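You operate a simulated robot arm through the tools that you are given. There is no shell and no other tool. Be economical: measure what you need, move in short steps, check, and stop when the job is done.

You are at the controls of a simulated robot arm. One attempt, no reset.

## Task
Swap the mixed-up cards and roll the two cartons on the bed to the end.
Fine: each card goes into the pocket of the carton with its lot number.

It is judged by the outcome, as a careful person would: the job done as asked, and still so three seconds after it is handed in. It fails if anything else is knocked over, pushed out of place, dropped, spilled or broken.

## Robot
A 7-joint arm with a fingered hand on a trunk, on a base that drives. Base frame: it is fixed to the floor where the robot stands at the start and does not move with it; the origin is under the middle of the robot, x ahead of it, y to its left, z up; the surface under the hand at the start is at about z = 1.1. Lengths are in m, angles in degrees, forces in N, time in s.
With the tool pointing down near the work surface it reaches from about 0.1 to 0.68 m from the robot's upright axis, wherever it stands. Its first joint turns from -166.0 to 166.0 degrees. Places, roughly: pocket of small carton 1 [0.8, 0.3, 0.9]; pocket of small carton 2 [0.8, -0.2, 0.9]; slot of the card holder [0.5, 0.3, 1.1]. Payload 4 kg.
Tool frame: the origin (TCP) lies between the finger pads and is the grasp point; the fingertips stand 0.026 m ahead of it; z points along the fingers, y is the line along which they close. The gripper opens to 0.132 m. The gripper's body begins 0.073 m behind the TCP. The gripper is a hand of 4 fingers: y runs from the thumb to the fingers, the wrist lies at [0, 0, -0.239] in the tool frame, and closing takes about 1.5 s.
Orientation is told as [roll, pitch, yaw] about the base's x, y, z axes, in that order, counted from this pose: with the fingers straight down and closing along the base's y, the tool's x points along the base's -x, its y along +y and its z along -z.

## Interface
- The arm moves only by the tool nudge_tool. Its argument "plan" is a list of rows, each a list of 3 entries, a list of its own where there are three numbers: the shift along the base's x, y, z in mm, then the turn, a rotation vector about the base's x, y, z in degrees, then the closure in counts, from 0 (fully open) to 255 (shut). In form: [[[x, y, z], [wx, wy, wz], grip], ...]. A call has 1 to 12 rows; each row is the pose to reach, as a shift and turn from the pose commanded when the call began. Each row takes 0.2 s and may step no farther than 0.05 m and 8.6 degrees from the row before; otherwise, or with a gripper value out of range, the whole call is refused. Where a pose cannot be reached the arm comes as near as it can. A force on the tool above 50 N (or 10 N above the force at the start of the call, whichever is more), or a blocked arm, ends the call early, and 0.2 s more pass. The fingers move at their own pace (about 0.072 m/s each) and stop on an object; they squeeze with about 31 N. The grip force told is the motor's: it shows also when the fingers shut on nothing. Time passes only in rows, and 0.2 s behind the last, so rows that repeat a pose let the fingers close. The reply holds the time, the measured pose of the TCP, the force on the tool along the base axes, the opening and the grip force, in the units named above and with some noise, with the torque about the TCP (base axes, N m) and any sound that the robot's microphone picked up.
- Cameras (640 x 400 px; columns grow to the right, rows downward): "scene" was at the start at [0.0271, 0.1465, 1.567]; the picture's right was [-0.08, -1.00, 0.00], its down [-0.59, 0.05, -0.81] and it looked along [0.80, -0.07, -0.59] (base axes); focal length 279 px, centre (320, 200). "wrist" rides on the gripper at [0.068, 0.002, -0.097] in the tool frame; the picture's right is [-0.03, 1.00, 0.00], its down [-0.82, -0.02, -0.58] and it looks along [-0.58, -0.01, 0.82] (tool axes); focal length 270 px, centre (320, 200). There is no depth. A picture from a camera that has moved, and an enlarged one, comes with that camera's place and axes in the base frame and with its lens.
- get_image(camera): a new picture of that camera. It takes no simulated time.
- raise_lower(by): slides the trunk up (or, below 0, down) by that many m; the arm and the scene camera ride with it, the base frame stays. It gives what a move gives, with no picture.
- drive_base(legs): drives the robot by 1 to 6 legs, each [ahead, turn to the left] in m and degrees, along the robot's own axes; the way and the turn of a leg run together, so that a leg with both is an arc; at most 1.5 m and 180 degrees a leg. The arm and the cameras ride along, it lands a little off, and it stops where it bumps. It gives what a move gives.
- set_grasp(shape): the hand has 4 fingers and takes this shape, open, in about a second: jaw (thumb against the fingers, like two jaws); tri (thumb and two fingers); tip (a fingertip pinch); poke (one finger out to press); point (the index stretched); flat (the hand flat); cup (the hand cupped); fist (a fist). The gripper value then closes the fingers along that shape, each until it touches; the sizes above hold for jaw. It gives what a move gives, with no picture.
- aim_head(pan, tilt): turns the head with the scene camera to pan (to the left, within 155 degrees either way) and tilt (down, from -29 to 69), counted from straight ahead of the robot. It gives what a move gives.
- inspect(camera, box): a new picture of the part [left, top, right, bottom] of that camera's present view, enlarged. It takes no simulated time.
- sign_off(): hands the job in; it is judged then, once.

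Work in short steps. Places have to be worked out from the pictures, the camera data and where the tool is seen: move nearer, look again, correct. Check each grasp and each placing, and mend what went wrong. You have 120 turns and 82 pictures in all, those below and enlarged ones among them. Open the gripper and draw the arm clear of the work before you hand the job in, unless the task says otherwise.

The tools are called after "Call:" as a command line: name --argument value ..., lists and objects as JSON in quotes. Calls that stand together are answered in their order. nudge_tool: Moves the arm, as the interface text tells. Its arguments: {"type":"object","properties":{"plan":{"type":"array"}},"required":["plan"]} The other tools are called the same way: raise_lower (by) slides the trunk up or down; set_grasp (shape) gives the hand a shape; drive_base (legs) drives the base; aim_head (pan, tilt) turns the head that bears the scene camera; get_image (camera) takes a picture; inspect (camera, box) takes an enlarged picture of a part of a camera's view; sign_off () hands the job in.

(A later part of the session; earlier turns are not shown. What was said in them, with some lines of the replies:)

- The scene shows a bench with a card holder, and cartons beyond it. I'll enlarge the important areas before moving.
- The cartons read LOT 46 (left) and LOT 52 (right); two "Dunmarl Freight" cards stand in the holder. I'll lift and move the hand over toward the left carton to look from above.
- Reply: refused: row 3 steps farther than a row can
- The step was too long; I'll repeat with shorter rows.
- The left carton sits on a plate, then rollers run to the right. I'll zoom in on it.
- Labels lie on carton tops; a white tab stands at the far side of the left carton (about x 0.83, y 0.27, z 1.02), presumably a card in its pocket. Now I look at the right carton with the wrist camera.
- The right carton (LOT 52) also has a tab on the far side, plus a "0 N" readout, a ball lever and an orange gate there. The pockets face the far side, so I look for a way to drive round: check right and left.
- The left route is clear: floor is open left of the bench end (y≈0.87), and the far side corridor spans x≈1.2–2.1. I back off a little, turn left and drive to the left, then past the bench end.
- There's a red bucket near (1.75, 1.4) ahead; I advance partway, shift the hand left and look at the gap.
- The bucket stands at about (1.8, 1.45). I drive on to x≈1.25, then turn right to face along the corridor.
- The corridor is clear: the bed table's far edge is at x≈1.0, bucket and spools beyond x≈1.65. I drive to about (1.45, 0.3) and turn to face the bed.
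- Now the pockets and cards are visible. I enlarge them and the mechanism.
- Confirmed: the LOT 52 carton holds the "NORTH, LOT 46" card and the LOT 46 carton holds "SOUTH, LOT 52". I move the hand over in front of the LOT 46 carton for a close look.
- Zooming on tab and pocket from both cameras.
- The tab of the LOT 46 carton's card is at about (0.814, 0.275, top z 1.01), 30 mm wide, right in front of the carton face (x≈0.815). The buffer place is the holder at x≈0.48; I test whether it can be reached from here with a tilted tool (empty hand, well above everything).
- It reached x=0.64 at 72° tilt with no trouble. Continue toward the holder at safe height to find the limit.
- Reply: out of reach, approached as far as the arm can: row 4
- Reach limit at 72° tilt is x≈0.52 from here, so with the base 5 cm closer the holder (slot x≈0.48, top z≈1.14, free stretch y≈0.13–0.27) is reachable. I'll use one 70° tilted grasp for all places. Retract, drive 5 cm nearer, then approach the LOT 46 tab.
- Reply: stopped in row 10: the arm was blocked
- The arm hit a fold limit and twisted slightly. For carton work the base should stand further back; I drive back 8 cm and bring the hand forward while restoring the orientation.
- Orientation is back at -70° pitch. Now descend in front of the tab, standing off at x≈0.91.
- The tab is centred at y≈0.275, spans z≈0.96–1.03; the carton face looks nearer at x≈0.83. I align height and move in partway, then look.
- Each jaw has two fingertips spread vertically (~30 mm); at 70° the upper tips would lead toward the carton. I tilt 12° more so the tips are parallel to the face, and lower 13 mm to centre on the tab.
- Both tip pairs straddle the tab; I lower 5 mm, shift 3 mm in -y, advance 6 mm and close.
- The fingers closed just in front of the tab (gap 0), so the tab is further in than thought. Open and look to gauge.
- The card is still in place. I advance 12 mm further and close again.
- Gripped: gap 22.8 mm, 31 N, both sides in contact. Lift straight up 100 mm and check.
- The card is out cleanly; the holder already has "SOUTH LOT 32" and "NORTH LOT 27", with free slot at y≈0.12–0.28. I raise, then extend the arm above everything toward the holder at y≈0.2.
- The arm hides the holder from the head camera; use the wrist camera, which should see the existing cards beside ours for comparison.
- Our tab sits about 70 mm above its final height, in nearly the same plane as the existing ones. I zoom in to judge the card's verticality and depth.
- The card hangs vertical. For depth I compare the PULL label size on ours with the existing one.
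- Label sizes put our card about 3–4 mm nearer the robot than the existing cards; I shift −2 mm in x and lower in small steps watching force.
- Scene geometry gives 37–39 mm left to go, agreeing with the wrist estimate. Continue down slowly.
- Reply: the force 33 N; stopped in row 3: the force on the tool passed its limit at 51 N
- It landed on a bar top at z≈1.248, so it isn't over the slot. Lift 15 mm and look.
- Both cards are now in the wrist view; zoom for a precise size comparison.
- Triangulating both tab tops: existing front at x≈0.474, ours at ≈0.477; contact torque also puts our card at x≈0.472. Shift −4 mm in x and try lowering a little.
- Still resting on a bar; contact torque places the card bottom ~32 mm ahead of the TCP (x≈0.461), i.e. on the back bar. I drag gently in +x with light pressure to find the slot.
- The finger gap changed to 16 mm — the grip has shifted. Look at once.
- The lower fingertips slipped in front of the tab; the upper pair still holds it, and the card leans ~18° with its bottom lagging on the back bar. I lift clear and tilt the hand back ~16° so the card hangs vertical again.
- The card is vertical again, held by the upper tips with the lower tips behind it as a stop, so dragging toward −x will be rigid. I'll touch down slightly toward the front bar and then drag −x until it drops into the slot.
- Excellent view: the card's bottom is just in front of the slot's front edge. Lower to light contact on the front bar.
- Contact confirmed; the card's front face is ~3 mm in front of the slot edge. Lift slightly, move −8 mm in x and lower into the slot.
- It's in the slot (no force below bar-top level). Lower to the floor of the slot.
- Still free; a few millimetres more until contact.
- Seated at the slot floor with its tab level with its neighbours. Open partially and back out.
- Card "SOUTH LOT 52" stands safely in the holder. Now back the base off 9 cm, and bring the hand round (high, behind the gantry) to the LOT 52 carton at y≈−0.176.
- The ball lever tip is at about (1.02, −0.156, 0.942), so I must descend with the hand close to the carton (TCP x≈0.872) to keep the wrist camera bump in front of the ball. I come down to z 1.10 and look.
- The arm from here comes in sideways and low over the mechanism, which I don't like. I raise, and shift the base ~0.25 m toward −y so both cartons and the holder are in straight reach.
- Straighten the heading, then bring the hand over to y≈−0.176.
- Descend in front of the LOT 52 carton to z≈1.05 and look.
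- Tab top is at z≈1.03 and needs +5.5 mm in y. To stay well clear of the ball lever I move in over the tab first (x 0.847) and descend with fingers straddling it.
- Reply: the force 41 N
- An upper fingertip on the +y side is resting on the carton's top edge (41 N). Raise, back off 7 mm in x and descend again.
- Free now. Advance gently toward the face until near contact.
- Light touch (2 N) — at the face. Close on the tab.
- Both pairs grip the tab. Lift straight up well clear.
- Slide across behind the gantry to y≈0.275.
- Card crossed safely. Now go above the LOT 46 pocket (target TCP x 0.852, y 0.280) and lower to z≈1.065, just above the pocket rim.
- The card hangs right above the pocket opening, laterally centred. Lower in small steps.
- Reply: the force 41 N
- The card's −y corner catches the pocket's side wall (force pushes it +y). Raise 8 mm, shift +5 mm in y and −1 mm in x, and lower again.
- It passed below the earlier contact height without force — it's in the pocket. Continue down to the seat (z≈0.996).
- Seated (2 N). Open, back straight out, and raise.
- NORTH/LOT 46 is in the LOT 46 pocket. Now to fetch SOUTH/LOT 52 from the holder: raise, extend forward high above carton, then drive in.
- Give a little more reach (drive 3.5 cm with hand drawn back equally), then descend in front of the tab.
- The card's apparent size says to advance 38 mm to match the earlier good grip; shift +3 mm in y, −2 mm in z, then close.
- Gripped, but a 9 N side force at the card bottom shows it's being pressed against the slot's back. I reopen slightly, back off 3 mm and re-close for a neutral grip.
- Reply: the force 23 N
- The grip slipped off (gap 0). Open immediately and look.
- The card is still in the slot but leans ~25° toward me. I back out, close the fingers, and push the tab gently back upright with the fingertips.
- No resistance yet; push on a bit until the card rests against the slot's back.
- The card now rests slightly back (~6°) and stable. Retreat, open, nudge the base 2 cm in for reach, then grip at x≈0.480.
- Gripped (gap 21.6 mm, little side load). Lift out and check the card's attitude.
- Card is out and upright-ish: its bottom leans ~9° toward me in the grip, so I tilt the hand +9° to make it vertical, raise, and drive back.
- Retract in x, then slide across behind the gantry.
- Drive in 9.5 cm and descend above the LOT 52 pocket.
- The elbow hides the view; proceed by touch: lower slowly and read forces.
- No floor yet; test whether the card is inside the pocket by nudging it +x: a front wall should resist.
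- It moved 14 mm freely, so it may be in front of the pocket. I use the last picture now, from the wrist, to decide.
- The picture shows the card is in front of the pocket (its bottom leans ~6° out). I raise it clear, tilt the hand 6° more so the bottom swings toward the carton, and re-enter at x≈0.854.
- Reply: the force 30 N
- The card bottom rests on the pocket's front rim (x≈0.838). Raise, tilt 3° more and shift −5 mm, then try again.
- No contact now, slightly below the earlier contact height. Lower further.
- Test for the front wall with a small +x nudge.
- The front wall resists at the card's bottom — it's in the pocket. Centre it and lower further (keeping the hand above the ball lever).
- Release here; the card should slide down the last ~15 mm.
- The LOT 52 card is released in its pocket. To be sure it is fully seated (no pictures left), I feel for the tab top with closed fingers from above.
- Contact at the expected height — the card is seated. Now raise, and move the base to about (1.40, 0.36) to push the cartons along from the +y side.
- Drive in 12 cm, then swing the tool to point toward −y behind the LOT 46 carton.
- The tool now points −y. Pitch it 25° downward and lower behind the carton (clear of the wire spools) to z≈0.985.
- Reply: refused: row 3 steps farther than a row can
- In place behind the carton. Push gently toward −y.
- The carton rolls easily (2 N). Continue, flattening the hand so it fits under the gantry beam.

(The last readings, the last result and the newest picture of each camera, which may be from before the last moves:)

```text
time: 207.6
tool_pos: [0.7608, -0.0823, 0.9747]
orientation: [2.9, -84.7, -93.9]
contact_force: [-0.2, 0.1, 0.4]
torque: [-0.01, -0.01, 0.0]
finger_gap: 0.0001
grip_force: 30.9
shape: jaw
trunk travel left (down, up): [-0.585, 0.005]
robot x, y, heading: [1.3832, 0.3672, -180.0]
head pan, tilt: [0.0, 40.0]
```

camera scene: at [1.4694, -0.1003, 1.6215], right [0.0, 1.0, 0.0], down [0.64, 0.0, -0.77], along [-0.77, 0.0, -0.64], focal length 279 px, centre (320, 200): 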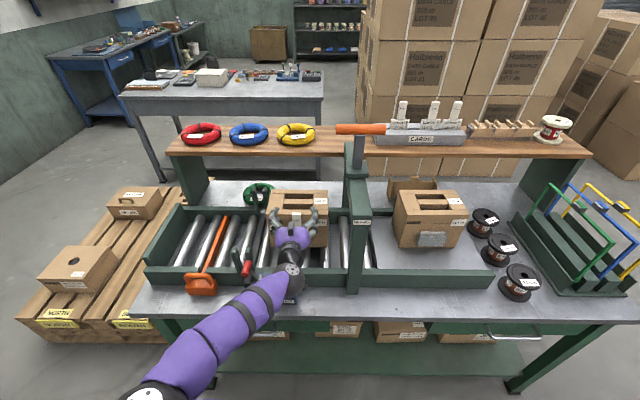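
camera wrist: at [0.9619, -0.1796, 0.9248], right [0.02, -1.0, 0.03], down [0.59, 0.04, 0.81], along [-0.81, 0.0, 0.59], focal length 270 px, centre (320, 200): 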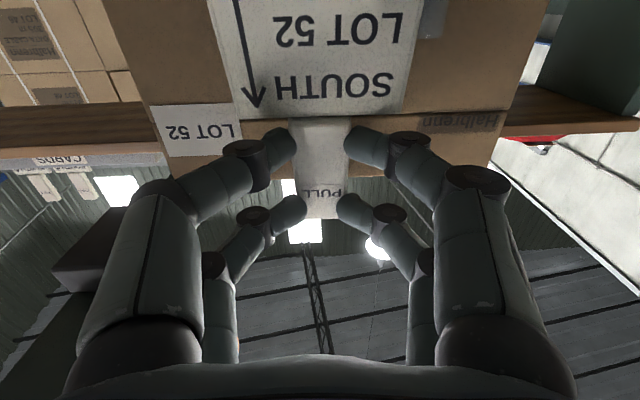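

Call:
nudge_tool --plan '[[[0, -14, 0], [0, 0, 0], 255], [[0, -28, 0], [0, 0, 0], 255], [[0, -42, 0], [0, 0, 0], 255], [[0, -56, 0], [0, 0, 0], 255], [[0, -68, 0], [0, 0, 0], 255], [[0, -78, 0], [0, 0, 0], 255]]'

```text
time: 209.0
tool_pos: [0.7616, -0.1617, 0.9758]
orientation: [2.8, -84.7, -94.0]
contact_force: [-0.2, 0.5, -1.1]
torque: [0.0, 0.03, -0.03]
finger_gap: 0.0001
grip_force: 31.3
shape: jaw
trunk travel left (down, up): [-0.585, 0.005]
robot x, y, heading: [1.3869, 0.3669, -180.0]
head pan, tilt: [0.0, 40.0]
```

Still no contact near the expected end position; go a little further to feel whether the cartons are against the end.

Call:
nudge_tool --plan '[[[0, -6, 0], [0, 0, 0], 255], [[0, -12, 0], [0, 0, 0], 255], [[0, -18, 0], [0, 0, 0], 255], [[0, -24, 0], [0, 0, 0], 255]]'

```text
time: 210.0
tool_pos: [0.7633, -0.1849, 0.9748]
orientation: [3.1, -84.6, -94.3]
contact_force: [0.1, 0.6, -0.4]
torque: [-0.02, -0.01, -0.02]
finger_gap: 0.0
grip_force: 31.0
shape: jaw
trunk travel left (down, up): [-0.585, 0.005]
robot x, y, heading: [1.3843, 0.366, -180.0]
head pan, tilt: [0.0, 40.0]
```

Call:
nudge_tool --plan '[[[0, -6, 0], [0, 0, 0], 255], [[0, -12, 0], [0, 0, 0], 255], [[0, -18, 0], [0, 0, 0], 255], [[0, -24, 0], [0, 0, 0], 255], [[0, -30, 0], [0, 0, 0], 255]]'

```text
time: 211.2
tool_pos: [0.7621, -0.2146, 0.9753]
orientation: [3.1, -84.7, -94.1]
contact_force: [-0.4, 0.0, 0.1]
torque: [0.02, 0.0, -0.01]
finger_gap: 0.0
grip_force: 31.5
shape: jaw
trunk travel left (down, up): [-0.585, 0.005]
robot x, y, heading: [1.3825, 0.3637, -179.9]
head pan, tilt: [0.0, 40.0]
```

Still free; try 25 mm more in small steps.

Call:
nudge_tool --plan '[[[0, -5, 0], [0, 0, 0], 255], [[0, -10, 0], [0, 0, 0], 255], [[0, -15, 0], [0, 0, 0], 255], [[0, -20, 0], [0, 0, 0], 255], [[0, -25, 0], [0, 0, 0], 255], [[0, -30, 0], [0, 0, 0], 255]]'

```text
time: 212.0
tool_pos: [0.757, -0.2177, 0.9752]
orientation: [2.1, -84.5, -93.9]
contact_force: [4.6, 25.8, 0.6]
torque: [-0.56, 0.11, 0.1]
finger_gap: 0.0002
grip_force: 31.4
shape: jaw
trunk travel left (down, up): [-0.585, 0.005]
robot x, y, heading: [1.3847, 0.3625, 180.2]
head pan, tilt: [0.0, 40.0]
stopped in row 3: the force on the tool passed its limit at 54 N (the readings are from after the stop); the commanded pose is now the measured one
```

Firm rigid contact: the carton's rear face is at y≈−0.244, i.e. two carton widths from the end wall (≈−0.635), well past the orange bar. Back straight out under the beam and then raise.

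Call:
nudge_tool --plan '[[[3, 15, 0], [0, 0, 0], 255], [[4, 45, 0], [0, 0, 0], 255], [[4, 85, 0], [0, 0, 0], 255], [[4, 125, 0], [0, 0, 0], 255], [[4, 165, 0], [0, 0, 0], 255], [[4, 205, 0], [0, 0, 0], 255], [[4, 245, 0], [0, 0, 0], 255], [[4, 285, 0], [0, 0, 0], 255], [[4, 325, 0], [0, 0, 0], 255], [[4, 360, 0], [0, 0, 0], 255]]'

```text
time: 214.2
tool_pos: [0.76, 0.1357, 0.9715]
orientation: [2.4, -84.5, -93.9]
contact_force: [0.4, 0.4, 0.0]
torque: [-0.02, 0.02, 0.01]
finger_gap: 0.0
grip_force: 30.9
shape: jaw
trunk travel left (down, up): [-0.585, 0.005]
robot x, y, heading: [1.3838, 0.3672, 180.1]
head pan, tilt: [0.0, 40.0]
```

Raise clear, open the hand, and turn the tool back.

Call:
nudge_tool --plan '[[[0, 0, 40], [0, 0, 0], 255], [[0, 0, 85], [0, 0, 0], 255], [[0, 0, 130], [0, 0, 0], 255], [[0, 5, 175], [0, 0, 0], 255], [[0, 10, 220], [0, 0, 0], 255], [[0, 15, 265], [0, 0, 0], 200], [[0, 20, 310], [0, 0, 0], 100], [[0, 25, 350], [0, 0, 0], 0], [[10, 30, 380], [0, 0, 0], 0]]'

Call:
drive_base --legs '[[-0.15, 0]]'

```text
time: 216.2
tool_pos: [0.7718, 0.1711, 1.3543]
orientation: [2.4, -84.5, -93.9]
contact_force: [1.0, -0.2, 0.3]
torque: [-0.01, 0.0, -0.02]
finger_gap: 0.1077
grip_force: 0.1
shape: jaw
trunk travel left (down, up): [-0.585, 0.005]
robot x, y, heading: [1.3832, 0.3659, 179.9]
head pan, tilt: [0.0, 40.0]
```

```text
time: 217.6
tool_pos: [0.9225, 0.1682, 1.3555]
orientation: [2.2, -84.6, -93.4]
contact_force: [1.0, 0.3, -0.3]
torque: [0.03, 0.02, 0.01]
finger_gap: 0.1318
grip_force: 0.1
shape: jaw
trunk travel left (down, up): [-0.585, 0.005]
robot x, y, heading: [1.5339, 0.3692, -179.5]
head pan, tilt: [0.0, 40.0]
```

The hand is open and clear of the work, both cards were placed, and the cartons were pushed to firm contact at the end of the bed. Handing in.

Call:
sign_off

```text
The job is handed in.
```

I swapped the two cards and rolled both cartons toward the end of the bed. The last steps were done by touch, because I had used all my pictures.

- **LOT 46 card (NORTH):** it is in the LOT 46 carton's pocket, and I saw it there in a picture.
- **LOT 52 card (SOUTH):** it is in the LOT 52 carton's pocket. The pocket wall resisted when I nudged the card, and the top of its tab was at the height of a fully seated card. I had no picture left to confirm it.
- **Cartons:** I pushed the LOT 46 carton under the gantry so that it would push the LOT 52 carton ahead of it. The hand then stopped firmly about where two cartons against the end wall would put it. That stop could instead have been the hand meeting the gantry, so their final position is likely but not seen.
- **Rough contacts:** the force limit stopped the arm twice. The first time was about 51 N pressing the card on the holder, the second about 54 N at the end of the push. A fingertip also pressed the LOT 52 carton's top edge at about 41 N. Nothing looked damaged or out of place in the pictures I had up to then.
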